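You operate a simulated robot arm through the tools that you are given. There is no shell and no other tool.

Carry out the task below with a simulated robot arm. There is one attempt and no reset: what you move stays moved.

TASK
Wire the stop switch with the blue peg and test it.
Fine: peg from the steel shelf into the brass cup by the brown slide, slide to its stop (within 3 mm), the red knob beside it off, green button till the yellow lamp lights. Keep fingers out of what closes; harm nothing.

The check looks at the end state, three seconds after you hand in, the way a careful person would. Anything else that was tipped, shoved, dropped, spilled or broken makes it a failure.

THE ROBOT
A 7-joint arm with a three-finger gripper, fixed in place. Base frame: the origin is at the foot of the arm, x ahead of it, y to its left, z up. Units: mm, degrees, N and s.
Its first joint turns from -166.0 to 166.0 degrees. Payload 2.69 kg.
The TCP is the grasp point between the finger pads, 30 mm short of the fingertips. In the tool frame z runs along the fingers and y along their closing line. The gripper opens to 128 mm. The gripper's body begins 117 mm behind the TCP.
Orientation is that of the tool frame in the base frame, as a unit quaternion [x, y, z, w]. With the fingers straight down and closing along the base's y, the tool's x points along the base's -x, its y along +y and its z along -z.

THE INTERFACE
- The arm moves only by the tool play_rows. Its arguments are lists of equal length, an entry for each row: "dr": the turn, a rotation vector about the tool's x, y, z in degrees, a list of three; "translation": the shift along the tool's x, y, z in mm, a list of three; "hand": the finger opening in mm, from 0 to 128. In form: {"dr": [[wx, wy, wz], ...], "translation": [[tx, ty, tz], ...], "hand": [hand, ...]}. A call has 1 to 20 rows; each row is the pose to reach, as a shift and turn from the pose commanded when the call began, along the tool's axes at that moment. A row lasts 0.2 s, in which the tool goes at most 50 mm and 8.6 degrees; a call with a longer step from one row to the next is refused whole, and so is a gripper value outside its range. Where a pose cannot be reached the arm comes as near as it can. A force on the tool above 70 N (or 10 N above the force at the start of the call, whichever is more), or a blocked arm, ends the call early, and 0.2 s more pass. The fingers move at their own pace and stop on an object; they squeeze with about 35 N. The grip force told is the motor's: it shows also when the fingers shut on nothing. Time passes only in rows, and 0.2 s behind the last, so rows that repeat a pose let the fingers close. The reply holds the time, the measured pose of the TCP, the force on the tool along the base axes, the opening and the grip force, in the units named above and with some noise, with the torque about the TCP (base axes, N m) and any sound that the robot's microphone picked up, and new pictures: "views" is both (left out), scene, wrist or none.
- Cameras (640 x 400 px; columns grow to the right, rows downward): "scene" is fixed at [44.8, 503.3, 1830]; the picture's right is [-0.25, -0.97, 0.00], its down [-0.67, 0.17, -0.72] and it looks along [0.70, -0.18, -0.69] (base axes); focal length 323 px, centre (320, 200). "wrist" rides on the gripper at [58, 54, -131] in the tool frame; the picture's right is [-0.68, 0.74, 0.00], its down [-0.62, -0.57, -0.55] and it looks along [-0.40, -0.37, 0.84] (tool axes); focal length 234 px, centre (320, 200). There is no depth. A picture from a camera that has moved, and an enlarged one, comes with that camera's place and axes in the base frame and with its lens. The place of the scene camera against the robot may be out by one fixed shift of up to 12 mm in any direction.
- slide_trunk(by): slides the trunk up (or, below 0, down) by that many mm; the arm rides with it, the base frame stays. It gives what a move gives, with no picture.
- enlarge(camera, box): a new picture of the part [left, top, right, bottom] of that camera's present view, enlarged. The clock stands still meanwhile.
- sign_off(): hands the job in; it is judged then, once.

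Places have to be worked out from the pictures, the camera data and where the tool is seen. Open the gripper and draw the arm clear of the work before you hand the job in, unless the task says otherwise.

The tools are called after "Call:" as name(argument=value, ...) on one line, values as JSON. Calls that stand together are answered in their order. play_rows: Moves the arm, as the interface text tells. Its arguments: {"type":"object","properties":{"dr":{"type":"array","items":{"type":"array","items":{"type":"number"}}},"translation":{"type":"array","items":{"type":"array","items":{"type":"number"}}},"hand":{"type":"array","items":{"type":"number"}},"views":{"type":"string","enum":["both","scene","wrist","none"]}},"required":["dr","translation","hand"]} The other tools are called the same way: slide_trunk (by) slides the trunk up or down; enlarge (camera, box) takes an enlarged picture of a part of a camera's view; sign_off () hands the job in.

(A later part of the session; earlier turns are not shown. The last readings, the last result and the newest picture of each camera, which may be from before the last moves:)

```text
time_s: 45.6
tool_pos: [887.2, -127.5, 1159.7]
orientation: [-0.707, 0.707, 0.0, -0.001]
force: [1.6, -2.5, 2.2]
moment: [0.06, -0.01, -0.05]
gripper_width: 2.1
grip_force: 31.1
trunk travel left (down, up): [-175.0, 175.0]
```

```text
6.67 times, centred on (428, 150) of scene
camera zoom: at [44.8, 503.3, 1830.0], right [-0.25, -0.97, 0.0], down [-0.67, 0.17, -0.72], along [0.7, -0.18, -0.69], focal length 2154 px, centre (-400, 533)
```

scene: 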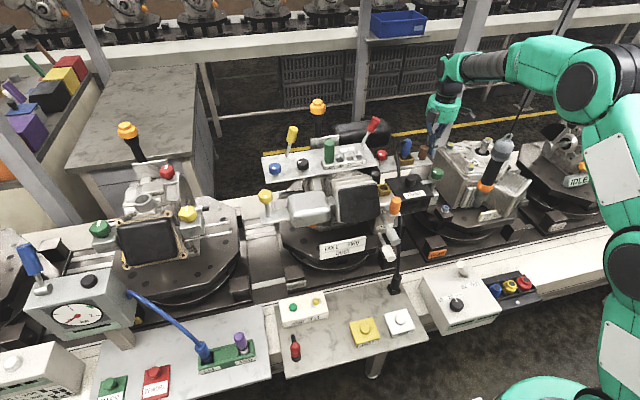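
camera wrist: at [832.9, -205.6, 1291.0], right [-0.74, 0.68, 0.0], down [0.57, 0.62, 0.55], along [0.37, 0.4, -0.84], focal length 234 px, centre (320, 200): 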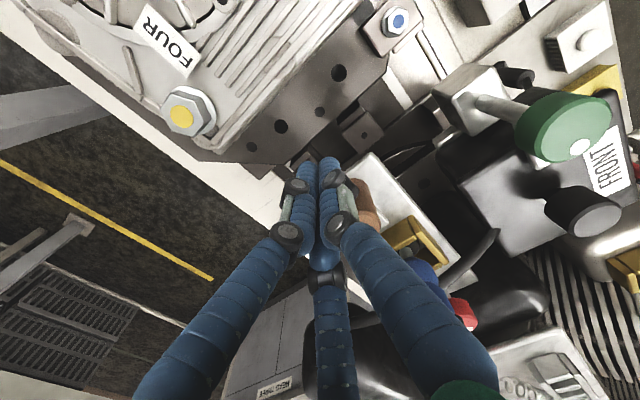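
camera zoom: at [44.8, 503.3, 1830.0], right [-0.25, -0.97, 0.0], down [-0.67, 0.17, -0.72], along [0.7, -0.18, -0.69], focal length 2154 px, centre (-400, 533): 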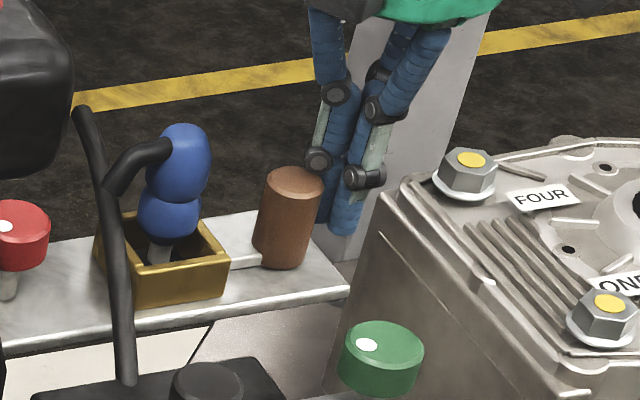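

The slide moves easily (~2.5 N). I continue in small steps until the force rises at its stop.

Call:
play_rows(dr=[[0, 0, 0], [0, 0, 0], [0, 0, 0]], translation=[[-2, 0, 0], [-4, 0, 0], [-4, 0, 0]], hand=[0, 0, 0], views="none")

Call:
play_rows(dr=[[0, 0, 0], [0, 0, 0], [0, 0, 0]], translation=[[-2, 0, 0], [-4, 0, 0], [-4, 0, 0]], hand=[0, 0, 0], views="scene")

Call:
enlarge(camera="scene", box=[388, 120, 468, 180])

```text
time_s: 46.4
tool_pos: [888.0, -123.8, 1159.2]
orientation: [0.707, -0.707, 0.0, 0.0]
force: [-0.2, -21.1, 1.0]
moment: [0.09, 0.0, -0.08]
gripper_width: 2.2
grip_force: 31.2
trunk travel left (down, up): [-175.0, 175.0]
```

```text
time_s: 47.2
tool_pos: [887.5, -123.2, 1159.0]
orientation: [-0.707, 0.707, 0.002, 0.001]
force: [7.6, -48.7, 1.1]
moment: [0.26, 0.06, -0.32]
gripper_width: 1.9
grip_force: 31.6
trunk travel left (down, up): [-175.0, 175.0]
```

scene: 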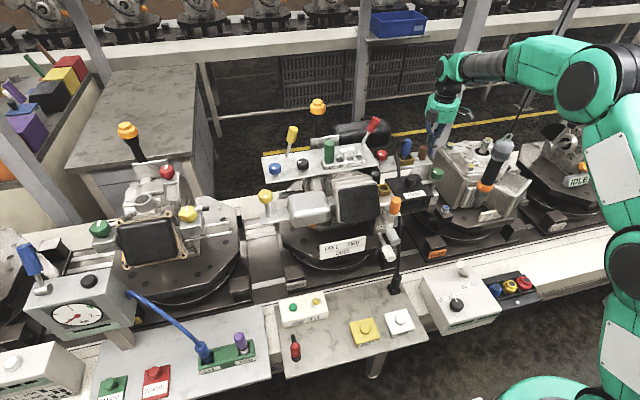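

```text
6.67 times, centred on (428, 150) of scene
camera zoom: at [44.8, 503.3, 1830.0], right [-0.25, -0.97, 0.0], down [-0.67, 0.17, -0.72], along [0.7, -0.18, -0.69], focal length 2154 px, centre (-400, 533)
```

zoom: 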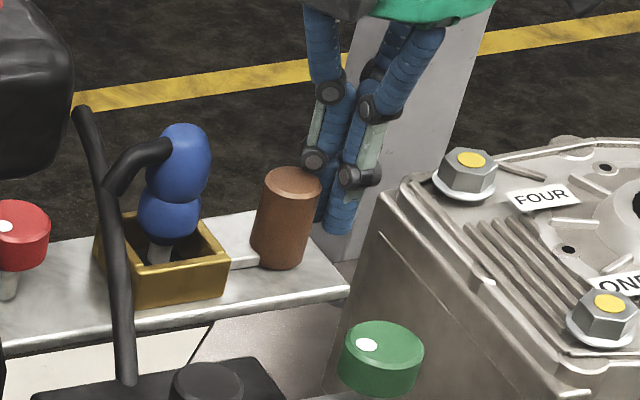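

Force jumped to ~49 N with no further motion: the slide is at its hard stop. I back off in -y, then rise, and check that it stays there.

Call:
play_rows(dr=[[0, 0, 0], [0, 0, 0], [0, 0, 0], [0, 0, 0], [0, 0, 0]], translation=[[4, 0, 0], [8, 0, 0], [14, 0, 0], [22, 0, 0], [22, 0, 0]], hand=[0, 0, 0, 0, 0], views="scene")

Call:
enlarge(camera="scene", box=[388, 120, 468, 180])

Call:
play_rows(dr=[[0, 0, 0], [0, 0, 0], [0, 0, 0], [0, 0, 0], [0, 0, 0], [0, 0, 0]], translation=[[0, 0, -20], [0, 0, -50], [0, 0, -85], [0, 0, -120], [0, 0, -145], [0, 0, -145]], hand=[0, 0, 0, 0, 0, 0], views="both")

Call:
enlarge(camera="wrist", box=[280, 100, 460, 260])

```text
time_s: 48.4
tool_pos: [886.6, -142.5, 1159.2]
orientation: [-0.707, 0.707, 0.0, 0.0]
force: [-0.1, -0.6, -0.5]
moment: [-0.02, -0.02, -0.01]
gripper_width: 2.0
grip_force: 31.4
trunk travel left (down, up): [-175.0, 175.0]
```

scene: 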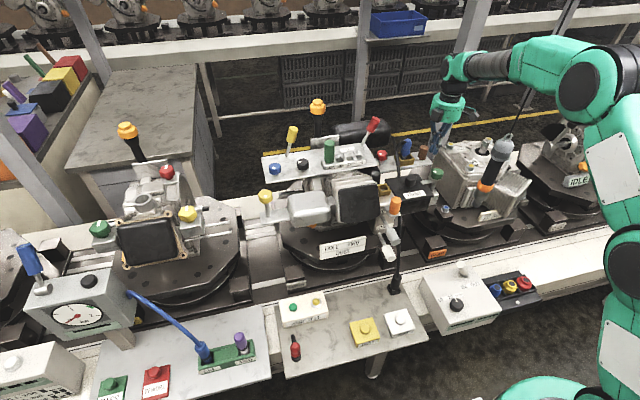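

```text
6.67 times, centred on (428, 150) of scene
camera zoom: at [44.8, 503.3, 1830.0], right [-0.25, -0.97, 0.0], down [-0.67, 0.17, -0.72], along [0.7, -0.18, -0.69], focal length 2154 px, centre (-400, 533)
```

zoom: 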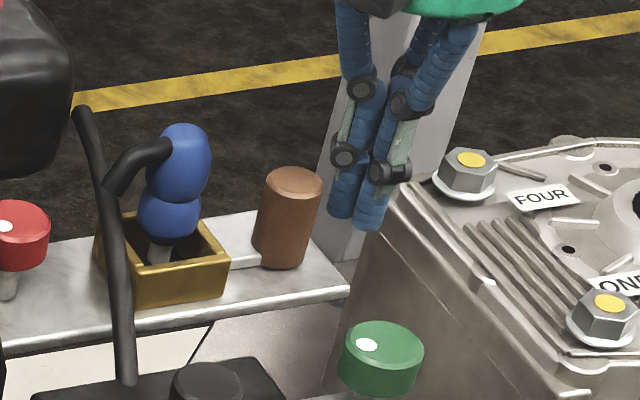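

```text
time_s: 49.8
tool_pos: [886.4, -142.7, 1306.5]
orientation: [0.707, -0.707, 0.0, 0.0]
force: [-0.5, -0.2, 0.6]
moment: [0.01, -0.01, -0.02]
gripper_width: 1.8
grip_force: 31.4
trunk travel left (down, up): [-175.0, 175.0]
camera wrist: at [833.2, -200.1, 1436.9], right [-0.74, 0.68, 0.0], down [0.57, 0.62, 0.55], along [0.37, 0.4, -0.84], focal length 234 px, centre (320, 200)
```

scene: 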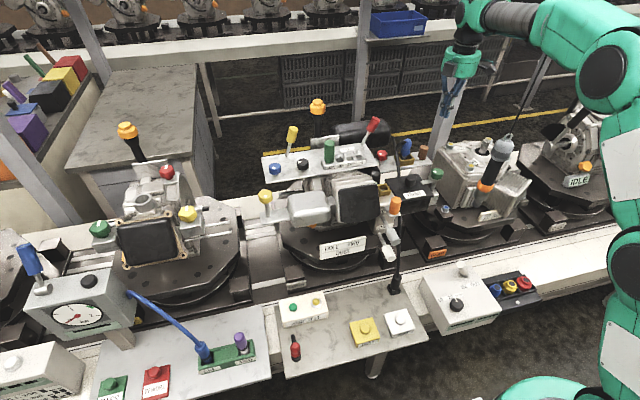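
wrist: 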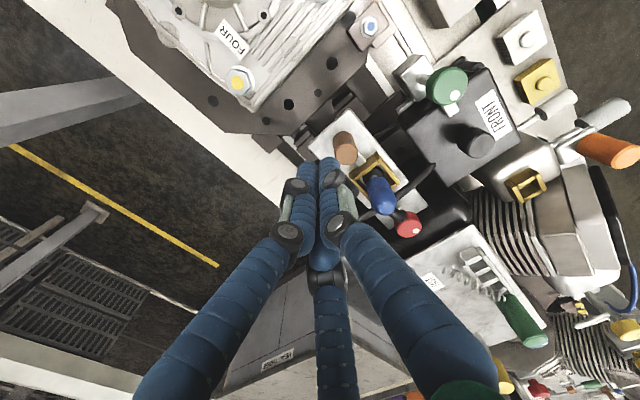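

```text
2.50 times, centred on (370, 180) of wrist
camera zoom: at [833.2, -200.1, 1436.9], right [-0.74, 0.68, 0.0], down [0.57, 0.62, 0.55], along [0.37, 0.4, -0.84], focal length 585 px, centre (195, 250)
```

zoom: 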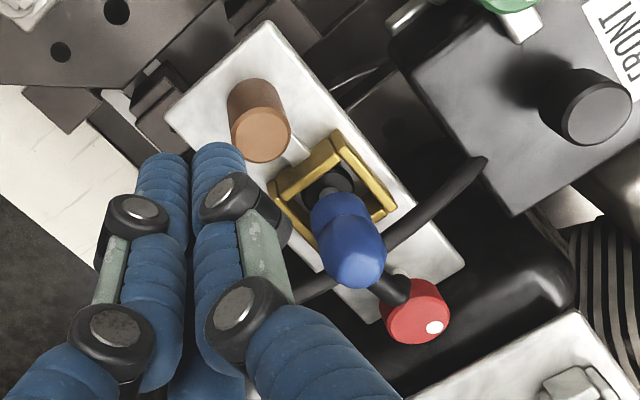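

The slide stayed in. I enlarge to verify the tongue against the cup wall and the red knob's surroundings.

Call:
enlarge(camera="wrist", box=[325, 120, 405, 180])

Call:
enlarge(camera="scene", box=[398, 138, 438, 168])

Call:
enlarge(camera="wrist", box=[360, 170, 500, 280])

```text
6.67 times, centred on (365, 150) of wrist
camera zoom: at [833.2, -200.1, 1436.9], right [-0.74, 0.68, 0.0], down [0.57, 0.62, 0.55], along [0.37, 0.4, -0.84], focal length 1561 px, centre (20, 533)
```

zoom: 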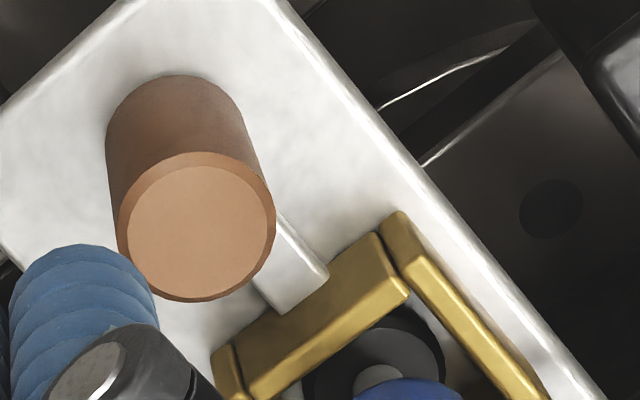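

```text
13.33 times, centred on (418, 153) of scene
camera zoom: at [44.8, 503.3, 1830.0], right [-0.25, -0.97, 0.0], down [-0.67, 0.17, -0.72], along [0.7, -0.18, -0.69], focal length 4308 px, centre (-987, 827)
```

zoom: 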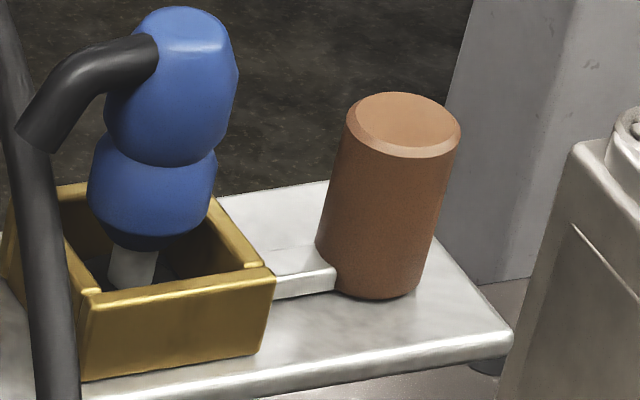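

```text
3.64 times, centred on (430, 225) of wrist
camera zoom: at [833.2, -200.1, 1436.9], right [-0.74, 0.68, 0.0], down [0.57, 0.62, 0.55], along [0.37, 0.4, -0.84], focal length 852 px, centre (-80, 109)
```

zoom: 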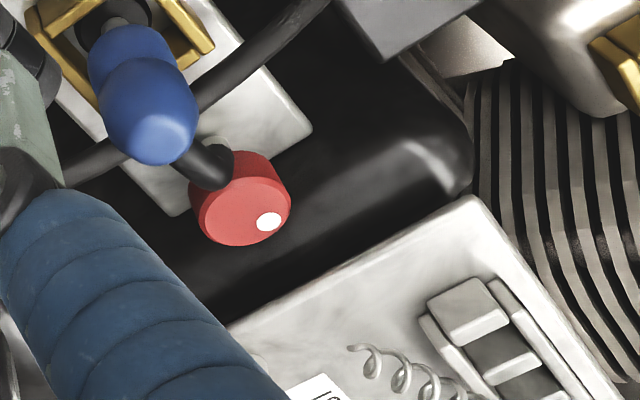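

Tongue now meets the cup wall. Next, the red knob at about (888.6, 64.3), top z≈1160; I move above it with closed fingers, yawing so the gripper body stays clear of the red lever near (936, 94, 1260).

Call:
play_rows(dr=[[0, 0, 5], [0, 0, 12], [0, 0, 19], [0, 0, 26], [0, 0, 33], [0, 0, 40], [0, 0, 47], [0, 0, 54], [0, 0, 57], [0, 0, 57]], translation=[[-20, 0, 0], [-45, 0, 0], [-72, 0, 0], [-99, 0, 0], [-126, -1, 0], [-153, -1, 0], [-178, -1.5, 0], [-196, -2, 0], [-205.5, -2, 0], [-205.5, -2, 0]], hand=[0, 0, 0, 0, 0, 0, 0, 0, 0, 0], views="both")

Call:
enlarge(camera="wrist", box=[230, 60, 410, 220])

Call:
enlarge(camera="scene", box=[340, 80, 440, 180])

```text
time_s: 52.0
tool_pos: [889.3, 61.5, 1306.5]
orientation: [-0.283, 0.959, 0.0, -0.001]
force: [0.0, 0.1, -0.3]
moment: [-0.03, 0.0, 0.02]
gripper_width: 2.4
grip_force: 31.3
trunk travel left (down, up): [-175.0, 175.0]
camera wrist: at [810.0, 75.5, 1436.7], right [0.17, 0.99, 0.0], down [0.82, -0.14, 0.55], along [0.54, -0.09, -0.84], focal length 234 px, centre (320, 200)
```

scene: 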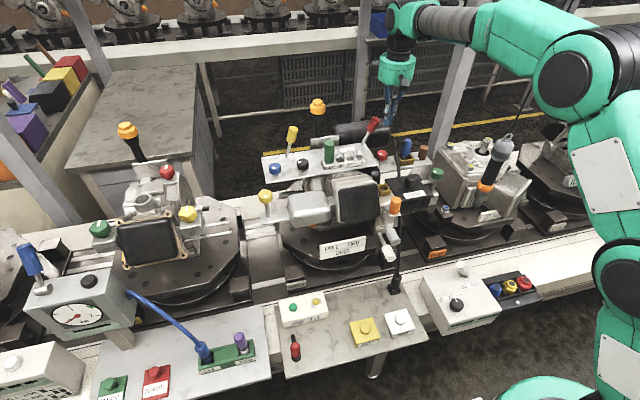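
wrist: 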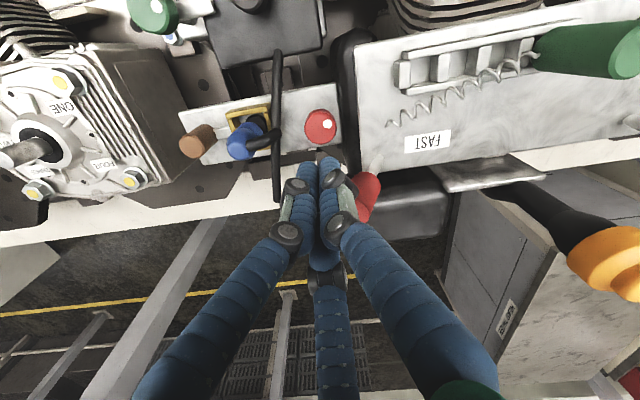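

```text
2.50 times, centred on (320, 140) of wrist
camera zoom: at [810.0, 75.5, 1436.7], right [0.17, 0.99, 0.0], down [0.82, -0.14, 0.55], along [0.54, -0.09, -0.84], focal length 585 px, centre (320, 350)
```

zoom: 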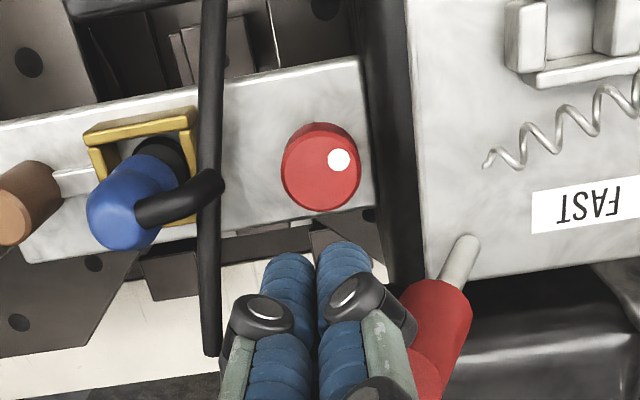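

```text
4.00 times, centred on (390, 130) of scene
camera zoom: at [44.8, 503.3, 1830.0], right [-0.25, -0.97, 0.0], down [-0.67, 0.17, -0.72], along [0.7, -0.18, -0.69], focal length 1292 px, centre (40, 480)
```

zoom: 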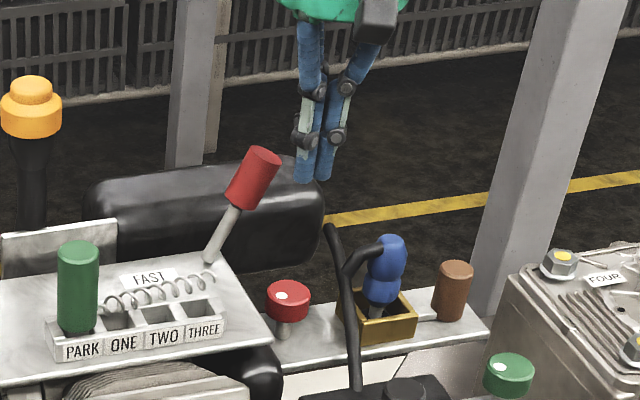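

The knob sits exactly under the tool axis. I descend to about 10 mm above it, checking clearance to the lever.

Call:
play_rows(dr=[[0, 0, 0], [0, 0, 0], [0, 0, 0], [0, 0, 0], [0, 0, 0], [0, 0, 0]], translation=[[0, 0, 25], [0, 0, 50], [0, 0, 75], [0, 0, 95], [0, 0, 105], [0, 0, 105]], hand=[0, 0, 0, 0, 0, 0], views="both")

Call:
enlarge(camera="scene", box=[350, 110, 430, 180])

Call:
enlarge(camera="wrist", box=[250, 100, 410, 220])

```text
time_s: 53.4
tool_pos: [888.6, 63.6, 1198.6]
orientation: [-0.284, 0.959, 0.0, 0.001]
force: [0.1, 1.1, -0.1]
moment: [-0.01, -0.03, -0.01]
gripper_width: 2.4
grip_force: 31.6
trunk travel left (down, up): [-175.0, 175.0]
camera wrist: at [810.6, 77.5, 1329.8], right [0.17, 0.99, 0.0], down [0.82, -0.14, 0.55], along [0.54, -0.09, -0.84], focal length 234 px, centre (320, 200)
```

scene: 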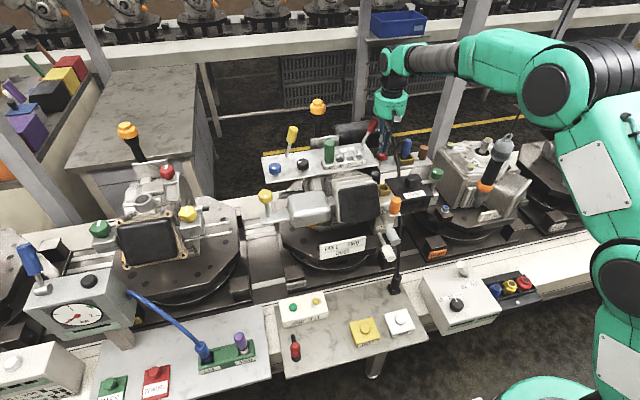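
wrist: 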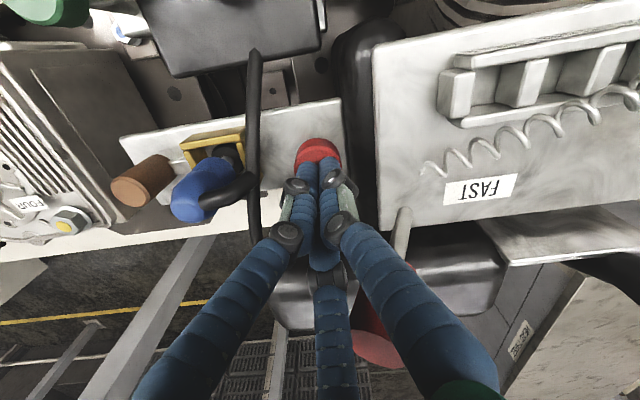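

```text
5.71 times, centred on (390, 145) of scene
camera zoom: at [44.8, 503.3, 1830.0], right [-0.25, -0.97, 0.0], down [-0.67, 0.17, -0.72], along [0.7, -0.18, -0.69], focal length 1846 px, centre (-80, 514)
```

zoom: 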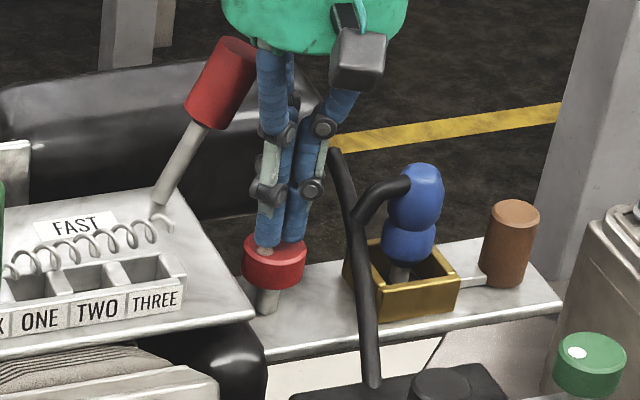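

```text
3.33 times, centred on (330, 160) of wrist
camera zoom: at [810.6, 77.5, 1329.8], right [0.17, 0.99, 0.0], down [0.82, -0.14, 0.55], along [0.54, -0.09, -0.84], focal length 781 px, centre (287, 333)
```

zoom: 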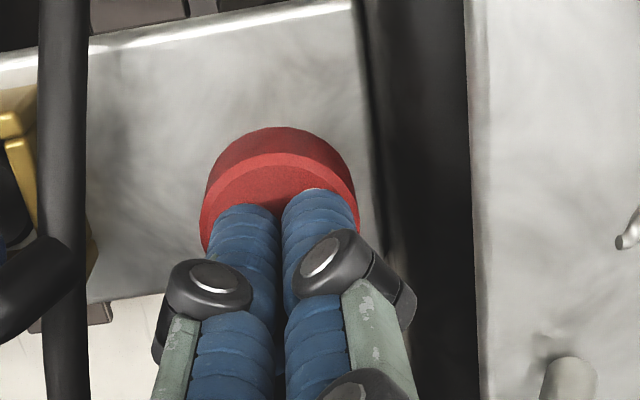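

Fingers are poised just above the red cap with clearance to the lever. I press down gently in small steps watching force_z and sound.

Call:
play_rows(dr=[[0, 0, 0], [0, 0, 0], [0, 0, 0], [0, 0, 0]], translation=[[0, 0, 2], [0, 0, 4], [0, 0, 6], [0, 0, 6]], hand=[0, 0, 0, 0], views="none")

Call:
play_rows(dr=[[0, 0, 0], [0, 0, 0], [0, 0, 0]], translation=[[0, 0, 2], [0, 0, 3], [0, 0, 3]], hand=[0, 0, 0], views="none")

Call:
play_rows(dr=[[0, 0, 0], [0, 0, 0]], translation=[[0, 0, 2], [0, 0, 2]], hand=[0, 0], views="none")

```text
time_s: 54.4
tool_pos: [888.5, 64.9, 1193.0]
orientation: [-0.284, 0.959, 0.0, -0.001]
force: [0.0, -0.5, -0.6]
moment: [0.01, 0.01, 0.01]
gripper_width: 2.0
grip_force: 31.7
trunk travel left (down, up): [-175.0, 175.0]
```

```text
time_s: 55.2
tool_pos: [888.4, 64.7, 1191.4]
orientation: [-0.284, 0.959, 0.001, 0.0]
force: [-1.1, -0.1, 6.3]
moment: [-0.03, 0.05, 0.0]
gripper_width: 5.8
grip_force: 31.7
trunk travel left (down, up): [-175.0, 175.0]
```

```text
time_s: 55.8
tool_pos: [888.4, 64.8, 1192.3]
orientation: [-0.284, 0.959, 0.0, 0.002]
force: [1.5, -1.6, 19.0]
moment: [-0.13, 0.12, 0.05]
gripper_width: 5.9
grip_force: 31.7
trunk travel left (down, up): [-175.0, 175.0]
```

Contact at tip z≈1161 and 19 N with no downward motion: the knob does not press in. I back off, turn the fingers to close along x (free space on both sides of the cap), and will grip the cap to feel how it moves.

Call:
play_rows(dr=[[0, 0, 0], [0, 0, -3], [0, 0, -11], [0, 0, -19], [0, 0, -27], [0, 0, -35], [0, 0, -43], [0, 0, -51], [0, 0, -57], [0, 0, -57]], translation=[[0, 0, -5], [0, 0, -15], [0, 0, -25], [0, 0, -35], [0, 0, -35], [0, 0, -35], [0, 0, -35], [0, 0, -35], [0, 0, -35], [0, 0, -35]], hand=[0, 0, 10, 30, 58, 58, 58, 58, 58, 58], views="both")

Call:
enlarge(camera="wrist", box=[240, 100, 400, 220])

Call:
enlarge(camera="scene", box=[350, 110, 430, 180])

```text
time_s: 58.0
tool_pos: [888.0, 63.6, 1223.3]
orientation: [0.707, -0.707, 0.0, 0.0]
force: [-0.1, -0.3, 0.3]
moment: [0.04, 0.0, -0.03]
gripper_width: 58.0
grip_force: 0.1
trunk travel left (down, up): [-175.0, 175.0]
camera wrist: at [834.0, 6.1, 1354.5], right [-0.74, 0.68, 0.0], down [0.57, 0.62, 0.55], along [0.37, 0.4, -0.84], focal length 234 px, centre (320, 200)
```

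scene: 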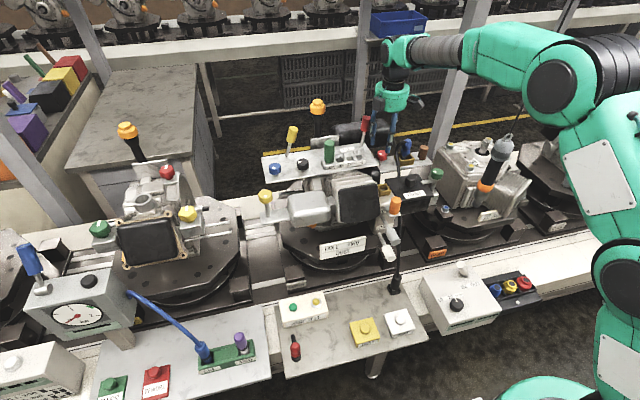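
wrist: 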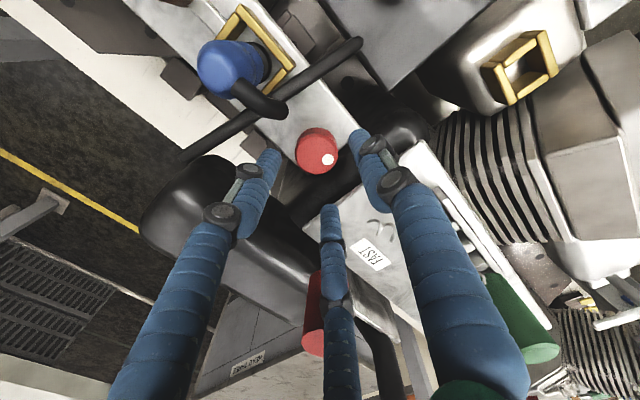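

```text
3.33 times, centred on (320, 160) of wrist
camera zoom: at [834.0, 6.1, 1354.5], right [-0.74, 0.68, 0.0], down [0.57, 0.62, 0.55], along [0.37, 0.4, -0.84], focal length 781 px, centre (320, 333)
```

zoom: 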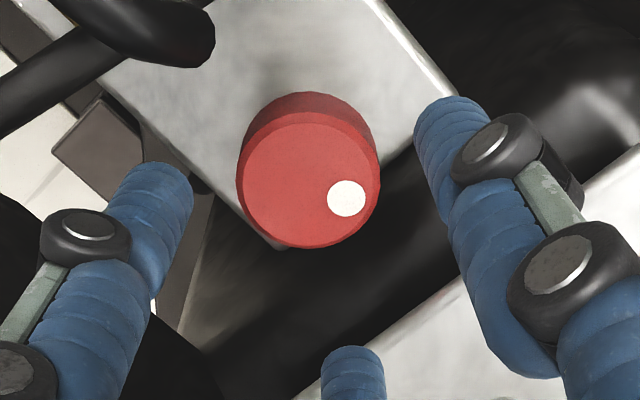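

```text
5.71 times, centred on (390, 145) of scene
camera zoom: at [44.8, 503.3, 1830.0], right [-0.25, -0.97, 0.0], down [-0.67, 0.17, -0.72], along [0.7, -0.18, -0.69], focal length 1846 px, centre (-80, 514)
```

zoom: 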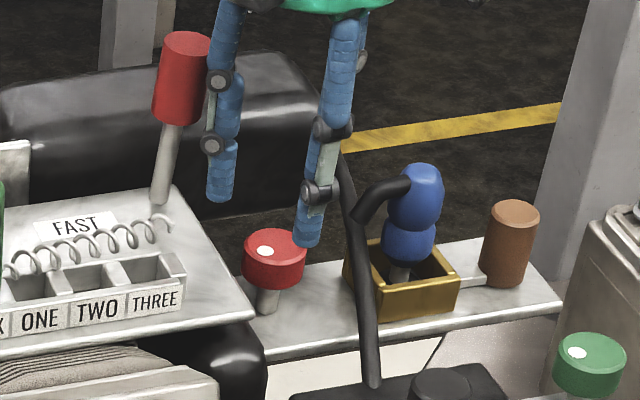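

The picture shows the red FAST lever is now more upright than before – my opening +x finger evidently nudged it while turning. I close the fingers (moving that finger away from it) and look carefully at whether it springs back.

Call:
play_rows(dr=[[0, 0, 0], [0, 0, 0], [0, 0, 0]], translation=[[0, 0, 0], [0, 0, 0], [0, 0, 0]], hand=[20, 0, 0], views="both")

Call:
enlarge(camera="scene", box=[350, 110, 430, 180])

Call:
enlarge(camera="scene", box=[345, 100, 405, 160])

```text
time_s: 58.8
tool_pos: [888.6, 63.9, 1223.6]
orientation: [0.707, -0.707, 0.0, 0.0]
force: [0.6, 0.0, 0.1]
moment: [0.01, 0.04, -0.03]
gripper_width: 2.1
grip_force: 31.7
trunk travel left (down, up): [-175.0, 175.0]
camera wrist: at [834.0, 6.1, 1354.6], right [-0.74, 0.68, 0.0], down [0.57, 0.62, 0.55], along [0.37, 0.4, -0.84], focal length 234 px, centre (320, 200)
```

scene: 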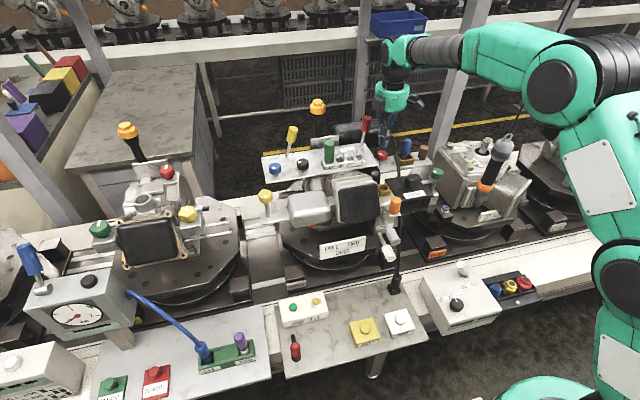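
wrist: 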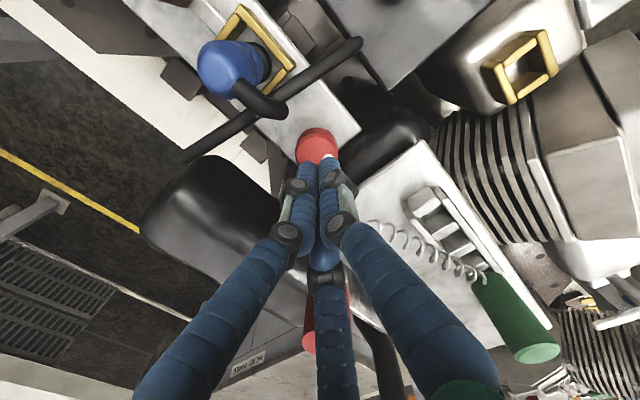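

```text
5.71 times, centred on (390, 145) of scene
camera zoom: at [44.8, 503.3, 1830.0], right [-0.25, -0.97, 0.0], down [-0.67, 0.17, -0.72], along [0.7, -0.18, -0.69], focal length 1846 px, centre (-80, 514)
```

zoom: 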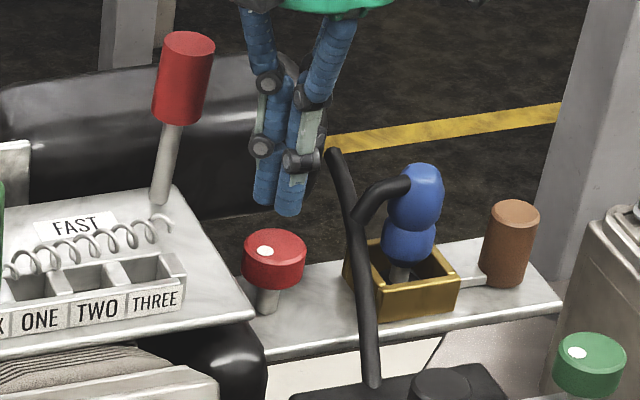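

```text
6.67 times, centred on (375, 130) of scene
camera zoom: at [44.8, 503.3, 1830.0], right [-0.25, -0.97, 0.0], down [-0.67, 0.17, -0.72], along [0.7, -0.18, -0.69], focal length 2154 px, centre (-47, 667)
```

zoom: 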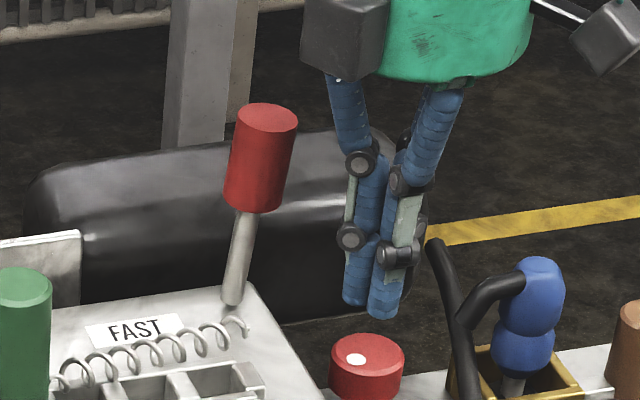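

The lever stayed where it was pushed (about 30 mm toward +y at its top), so I must put it back. I rise clear, open up and take a view from above to locate it precisely.

Call:
play_rows(dr=[[0, 0, 0], [0, 0, 0], [0, 0, 0], [0, 0, 0], [0, 0, 0], [0, 0, 0], [0, 0, 0], [0, 0, 0], [0, 0, 0], [0, 0, 0], [0, 0, 0]], translation=[[0, 0, -20], [0, 0, -50], [0, 0, -85], [0, 0, -120], [0, 0, -155], [0, 0, -176], [-5, 10, -176], [-15, 30, -176], [-20, 40, -176], [-20, 40, -176], [-20, 40, -176]], hand=[0, 0, 0, 0, 0, 0, 40, 80, 128, 128, 128], views="both")

Call:
enlarge(camera="wrist", box=[240, 90, 440, 240])

Call:
enlarge(camera="scene", box=[345, 100, 405, 160])

```text
time_s: 61.2
tool_pos: [850.2, 83.0, 1399.3]
orientation: [-0.707, 0.707, 0.0, 0.0]
force: [0.3, 1.2, 0.2]
moment: [0.0, 0.04, 0.02]
gripper_width: 128.0
grip_force: 0.1
trunk travel left (down, up): [-175.0, 175.0]
camera wrist: at [795.6, 25.2, 1530.8], right [-0.74, 0.68, 0.0], down [0.57, 0.62, 0.55], along [0.37, 0.4, -0.84], focal length 234 px, centre (320, 200)
```

scene: 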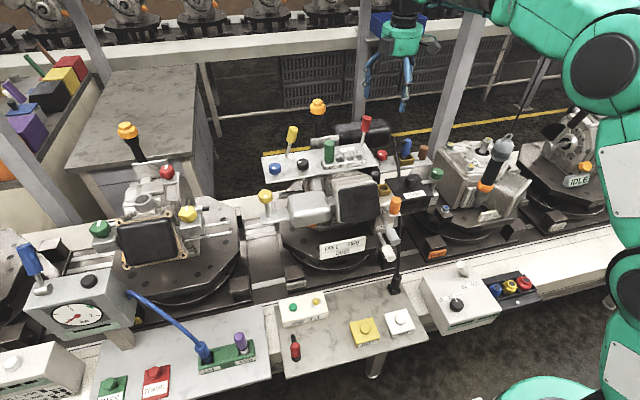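
wrist: 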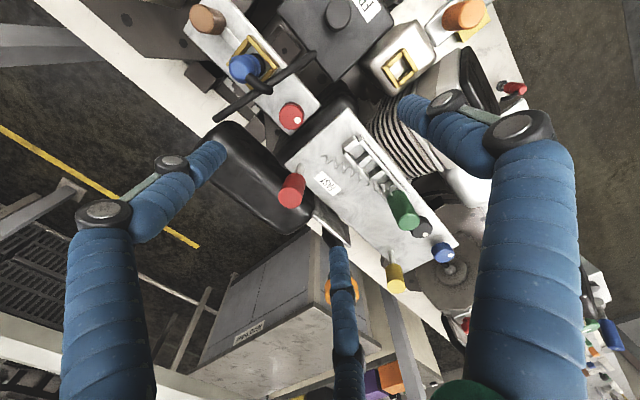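

```text
2.67 times, centred on (340, 165) of wrist
camera zoom: at [795.6, 25.2, 1530.8], right [-0.74, 0.68, 0.0], down [0.57, 0.62, 0.55], along [0.37, 0.4, -0.84], focal length 624 px, centre (267, 293)
```

zoom: 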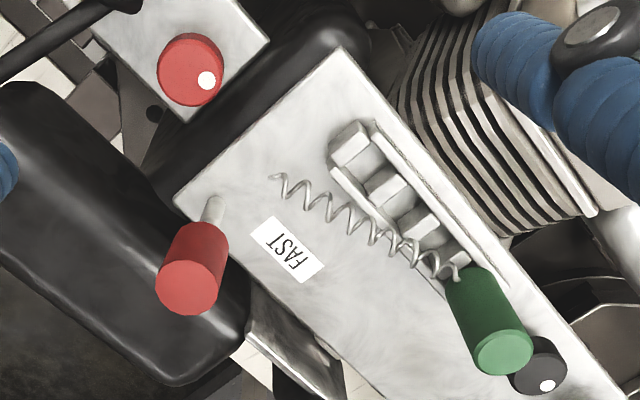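

```text
6.67 times, centred on (375, 130) of scene
camera zoom: at [44.8, 503.3, 1830.0], right [-0.25, -0.97, 0.0], down [-0.67, 0.17, -0.72], along [0.7, -0.18, -0.69], focal length 2154 px, centre (-47, 667)
```

zoom: 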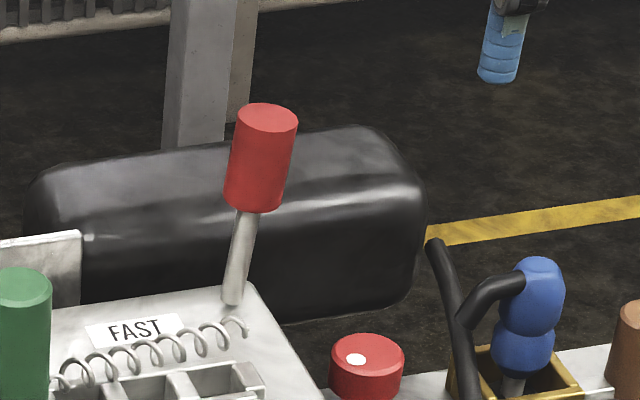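

The lever base is near (927, 124), its top now near (928, 117, 1285) versus about (928, 86, 1271) originally. I close the fingers, move to its +y side at height and descend there, so I can push it back in -y.

Call:
play_rows(dr=[[0, 0, 0], [0, 0, 0], [0, 0, 0], [0, 0, 0], [0, 0, 0], [0, 0, 0]], translation=[[0, 0, 0], [-20, -20, 0], [-45, -46, 0], [-68, -70, 0], [-80, -79.5, 0], [-80, -79.5, 0]], hand=[60, 0, 0, 0, 0, 0], views="wrist")

Call:
enlarge(camera="wrist", box=[200, 70, 400, 220])

```text
time_s: 62.6
tool_pos: [930.0, 166.1, 1400.4]
orientation: [-0.707, 0.707, 0.0, 0.0]
force: [-0.3, -0.1, -0.7]
moment: [0.02, 0.0, 0.0]
gripper_width: 2.3
grip_force: 31.6
trunk travel left (down, up): [-175.0, 175.0]
camera wrist: at [876.0, 108.1, 1529.9], right [-0.74, 0.68, 0.0], down [0.57, 0.62, 0.55], along [0.37, 0.4, -0.84], focal length 234 px, centre (320, 200)
```

wrist: 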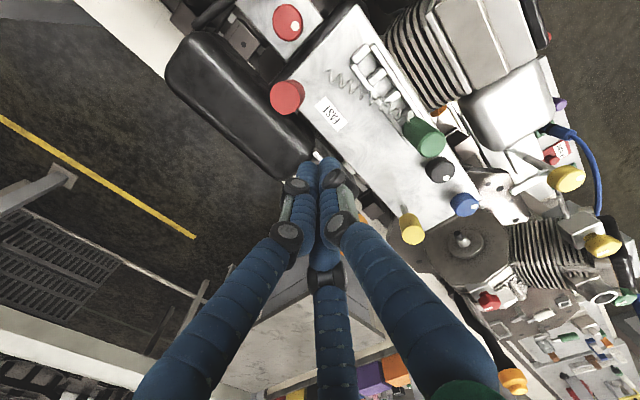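

```text
2.67 times, centred on (300, 145) of wrist
camera zoom: at [876.0, 108.1, 1529.9], right [-0.74, 0.68, 0.0], down [0.57, 0.62, 0.55], along [0.37, 0.4, -0.84], focal length 624 px, centre (373, 347)
```

zoom: 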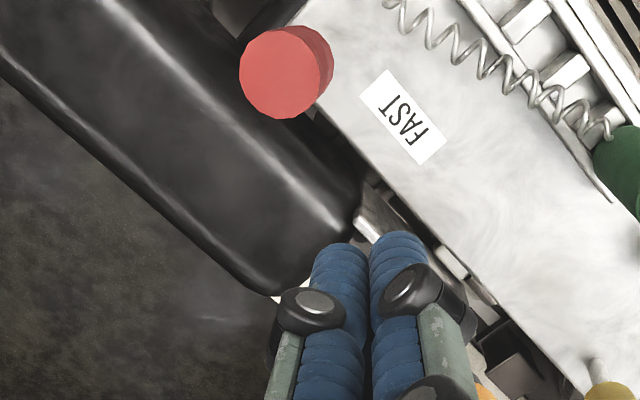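

The finger column is free behind the lever on its +y side. I descend to tip z≈1252.

Call:
play_rows(dr=[[0, 0, 0], [0, 0, 0], [0, 0, 0], [0, 0, 0], [0, 0, 0], [0, 0, 0]], translation=[[0, 0, 30], [0, 0, 60], [0, 0, 90], [0, 0, 110], [0, 0, 118], [0, 0, 118]], hand=[0, 0, 0, 0, 0, 0], views="both")

Call:
enlarge(camera="scene", box=[345, 100, 405, 160])

Call:
enlarge(camera="wrist", box=[220, 60, 400, 220])

```text
time_s: 64.0
tool_pos: [929.5, 165.0, 1281.5]
orientation: [0.707, -0.707, 0.0, 0.0]
force: [0.1, -0.1, 0.6]
moment: [0.01, 0.02, 0.03]
gripper_width: 1.9
grip_force: 31.6
trunk travel left (down, up): [-175.0, 175.0]
camera wrist: at [875.5, 106.9, 1413.2], right [-0.74, 0.68, 0.0], down [0.57, 0.62, 0.55], along [0.37, 0.4, -0.84], focal length 234 px, centre (320, 200)
```

scene: 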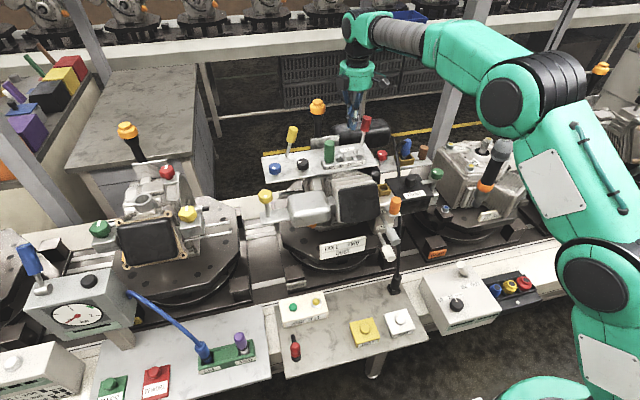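
wrist: 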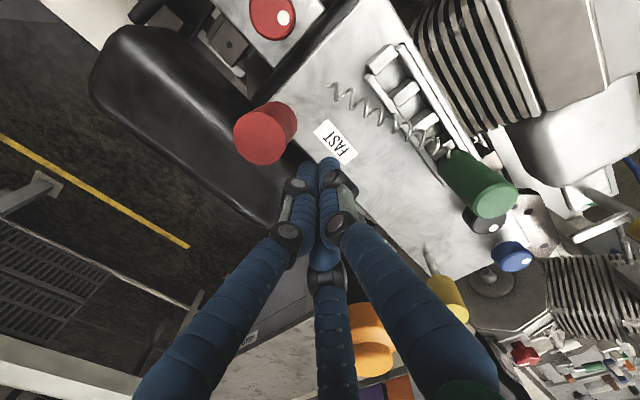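

```text
6.67 times, centred on (375, 130) of scene
camera zoom: at [44.8, 503.3, 1830.0], right [-0.25, -0.97, 0.0], down [-0.67, 0.17, -0.72], along [0.7, -0.18, -0.69], focal length 2154 px, centre (-47, 667)
```

zoom: 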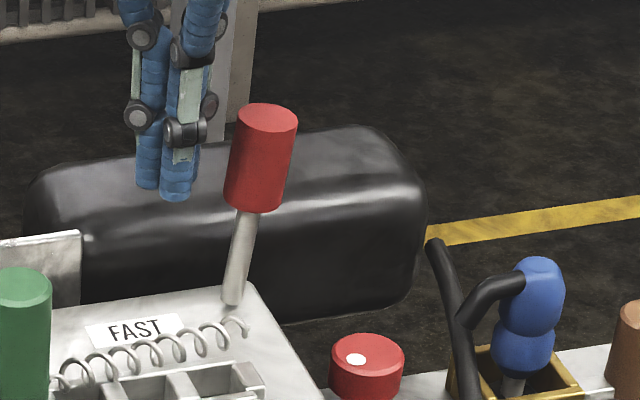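

```text
2.50 times, centred on (310, 140) of wrist
camera zoom: at [875.5, 106.9, 1413.2], right [-0.74, 0.68, 0.0], down [0.57, 0.62, 0.55], along [0.37, 0.4, -0.84], focal length 585 px, centre (345, 350)
```

zoom: 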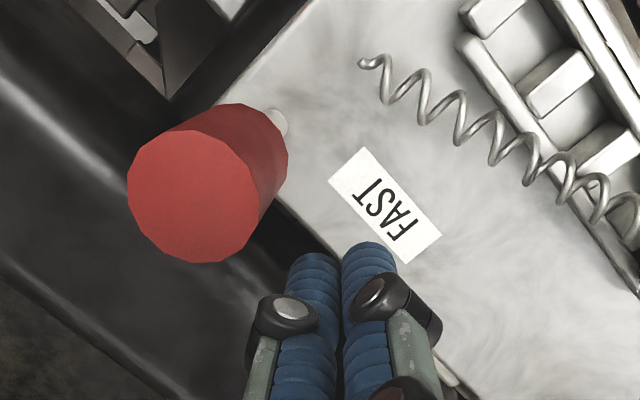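

The fingers are just left (+y) of the handle. I push in -y slowly, first to near contact, then in small steps comparing with the original lever pose.

Call:
play_rows(dr=[[0, 0, 0], [0, 0, 0], [0, 0, 0], [0, 0, 0], [0, 0, 0], [0, 0, 0]], translation=[[6, 0, 0], [12, 0, 0], [18, 0, 0], [23, 0, 0], [28, 0, 0], [28, 0, 0]], hand=[0, 0, 0, 0, 0, 0], views="scene")

Call:
enlarge(camera="scene", box=[350, 110, 430, 180])

```text
time_s: 65.4
tool_pos: [927.2, 135.3, 1280.1]
orientation: [0.707, -0.707, 0.0, 0.0]
force: [-0.3, -0.2, 0.4]
moment: [0.01, 0.0, -0.03]
gripper_width: 2.2
grip_force: 31.4
trunk travel left (down, up): [-175.0, 175.0]
```

scene: 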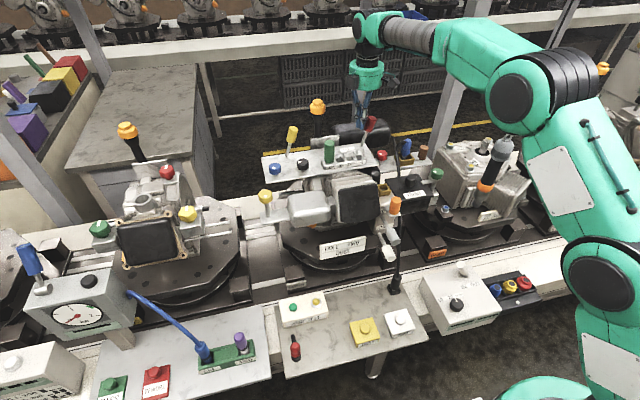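

```text
5.71 times, centred on (390, 145) of scene
camera zoom: at [44.8, 503.3, 1830.0], right [-0.25, -0.97, 0.0], down [-0.67, 0.17, -0.72], along [0.7, -0.18, -0.69], focal length 1846 px, centre (-80, 514)
```

zoom: 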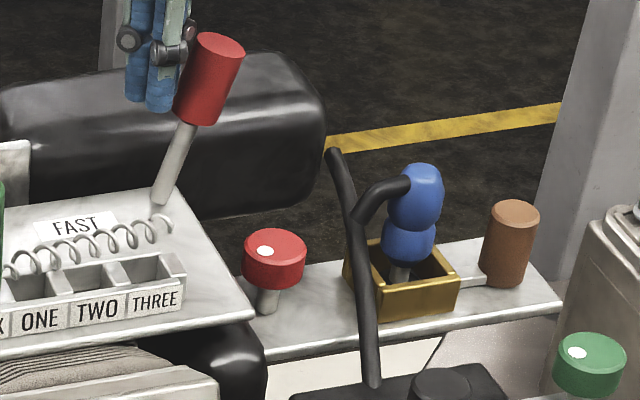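

The lever moves easily and is nearly back. I nudge 4 mm more and compare using the same crop as in the original picture.

Call:
play_rows(dr=[[0, 0, 0], [0, 0, 0], [0, 0, 0]], translation=[[2, 0, 0], [4, 0, 0], [4, 0, 0]], hand=[0, 0, 0], views="none")

Call:
enlarge(camera="scene", box=[340, 80, 440, 180])

Call:
enlarge(camera="scene", box=[250, 90, 450, 215])

Call:
enlarge(camera="scene", box=[350, 110, 430, 180])

```text
time_s: 66.2
tool_pos: [928.8, 132.0, 1283.1]
orientation: [0.708, -0.707, 0.0, 0.0]
force: [-1.1, 1.2, 0.6]
moment: [0.03, -0.03, 0.01]
gripper_width: 2.1
grip_force: 31.2
trunk travel left (down, up): [-175.0, 175.0]
```

```text
4.00 times, centred on (390, 130) of scene
camera zoom: at [44.8, 503.3, 1830.0], right [-0.25, -0.97, 0.0], down [-0.67, 0.17, -0.72], along [0.7, -0.18, -0.69], focal length 1292 px, centre (40, 480)
```

zoom: 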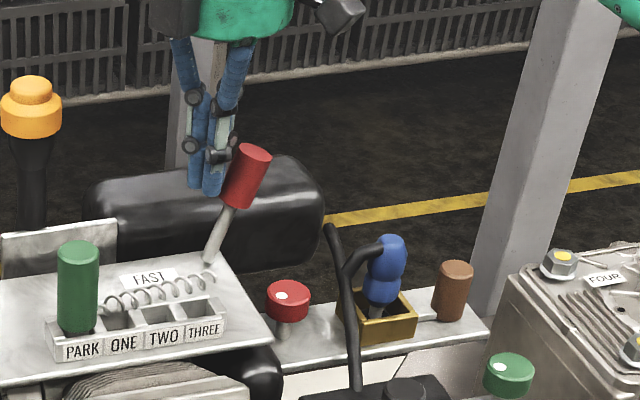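

```text
3.20 times, centred on (350, 152) of scene
camera zoom: at [44.8, 503.3, 1830.0], right [-0.25, -0.97, 0.0], down [-0.67, 0.17, -0.72], along [0.7, -0.18, -0.69], focal length 1034 px, centre (224, 352)
```

zoom: 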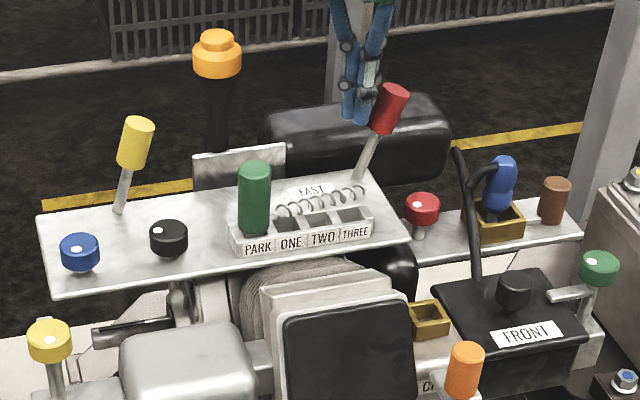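

```text
5.71 times, centred on (390, 145) of scene
camera zoom: at [44.8, 503.3, 1830.0], right [-0.25, -0.97, 0.0], down [-0.67, 0.17, -0.72], along [0.7, -0.18, -0.69], focal length 1846 px, centre (-80, 514)
```

zoom: 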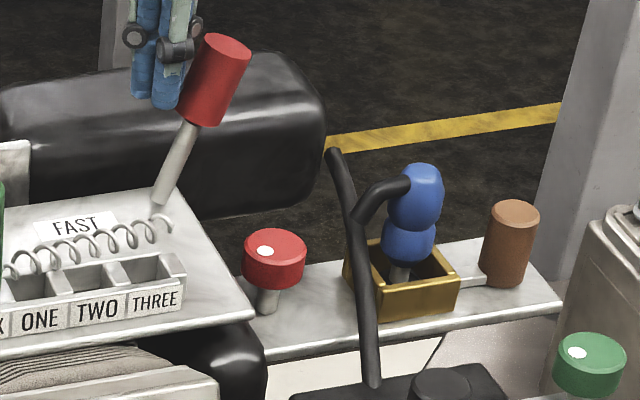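

About 5 mm of lean at the top remains compared with the first picture; I nudge another 3 mm and compare again.

Call:
play_rows(dr=[[0, 0, 0], [0, 0, 0], [0, 0, 0]], translation=[[1.5, 0, 0], [3, 0, 0], [3, 0, 0]], hand=[0, 0, 0], views="none")

Call:
enlarge(camera="scene", box=[340, 80, 440, 180])

Call:
enlarge(camera="scene", box=[250, 90, 450, 215])

Call:
enlarge(camera="scene", box=[370, 90, 450, 180])

```text
time_s: 67.0
tool_pos: [928.7, 128.4, 1281.3]
orientation: [0.707, -0.707, 0.0, -0.001]
force: [-0.2, -0.3, -0.1]
moment: [0.05, 0.03, 0.01]
gripper_width: 2.1
grip_force: 31.5
trunk travel left (down, up): [-175.0, 175.0]
```

```text
4.00 times, centred on (390, 130) of scene
camera zoom: at [44.8, 503.3, 1830.0], right [-0.25, -0.97, 0.0], down [-0.67, 0.17, -0.72], along [0.7, -0.18, -0.69], focal length 1292 px, centre (40, 480)
```

zoom: 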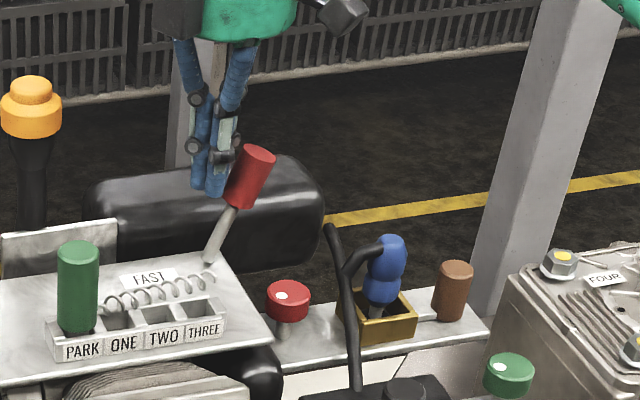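

```text
3.20 times, centred on (350, 152) of scene
camera zoom: at [44.8, 503.3, 1830.0], right [-0.25, -0.97, 0.0], down [-0.67, 0.17, -0.72], along [0.7, -0.18, -0.69], focal length 1034 px, centre (224, 352)
```

zoom: 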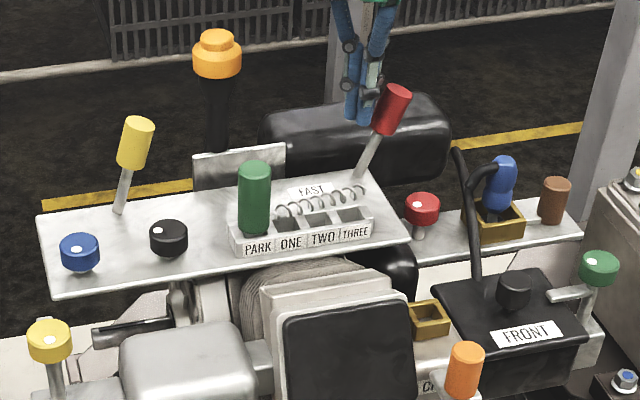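

```text
4.44 times, centred on (410, 135) of scene
camera zoom: at [44.8, 503.3, 1830.0], right [-0.25, -0.97, 0.0], down [-0.67, 0.17, -0.72], along [0.7, -0.18, -0.69], focal length 1436 px, centre (-80, 489)
```

zoom: 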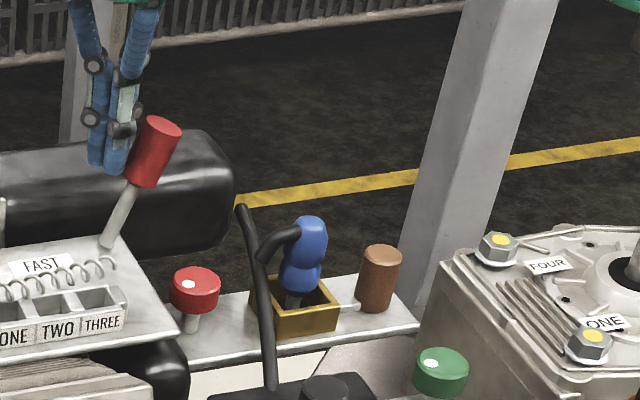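

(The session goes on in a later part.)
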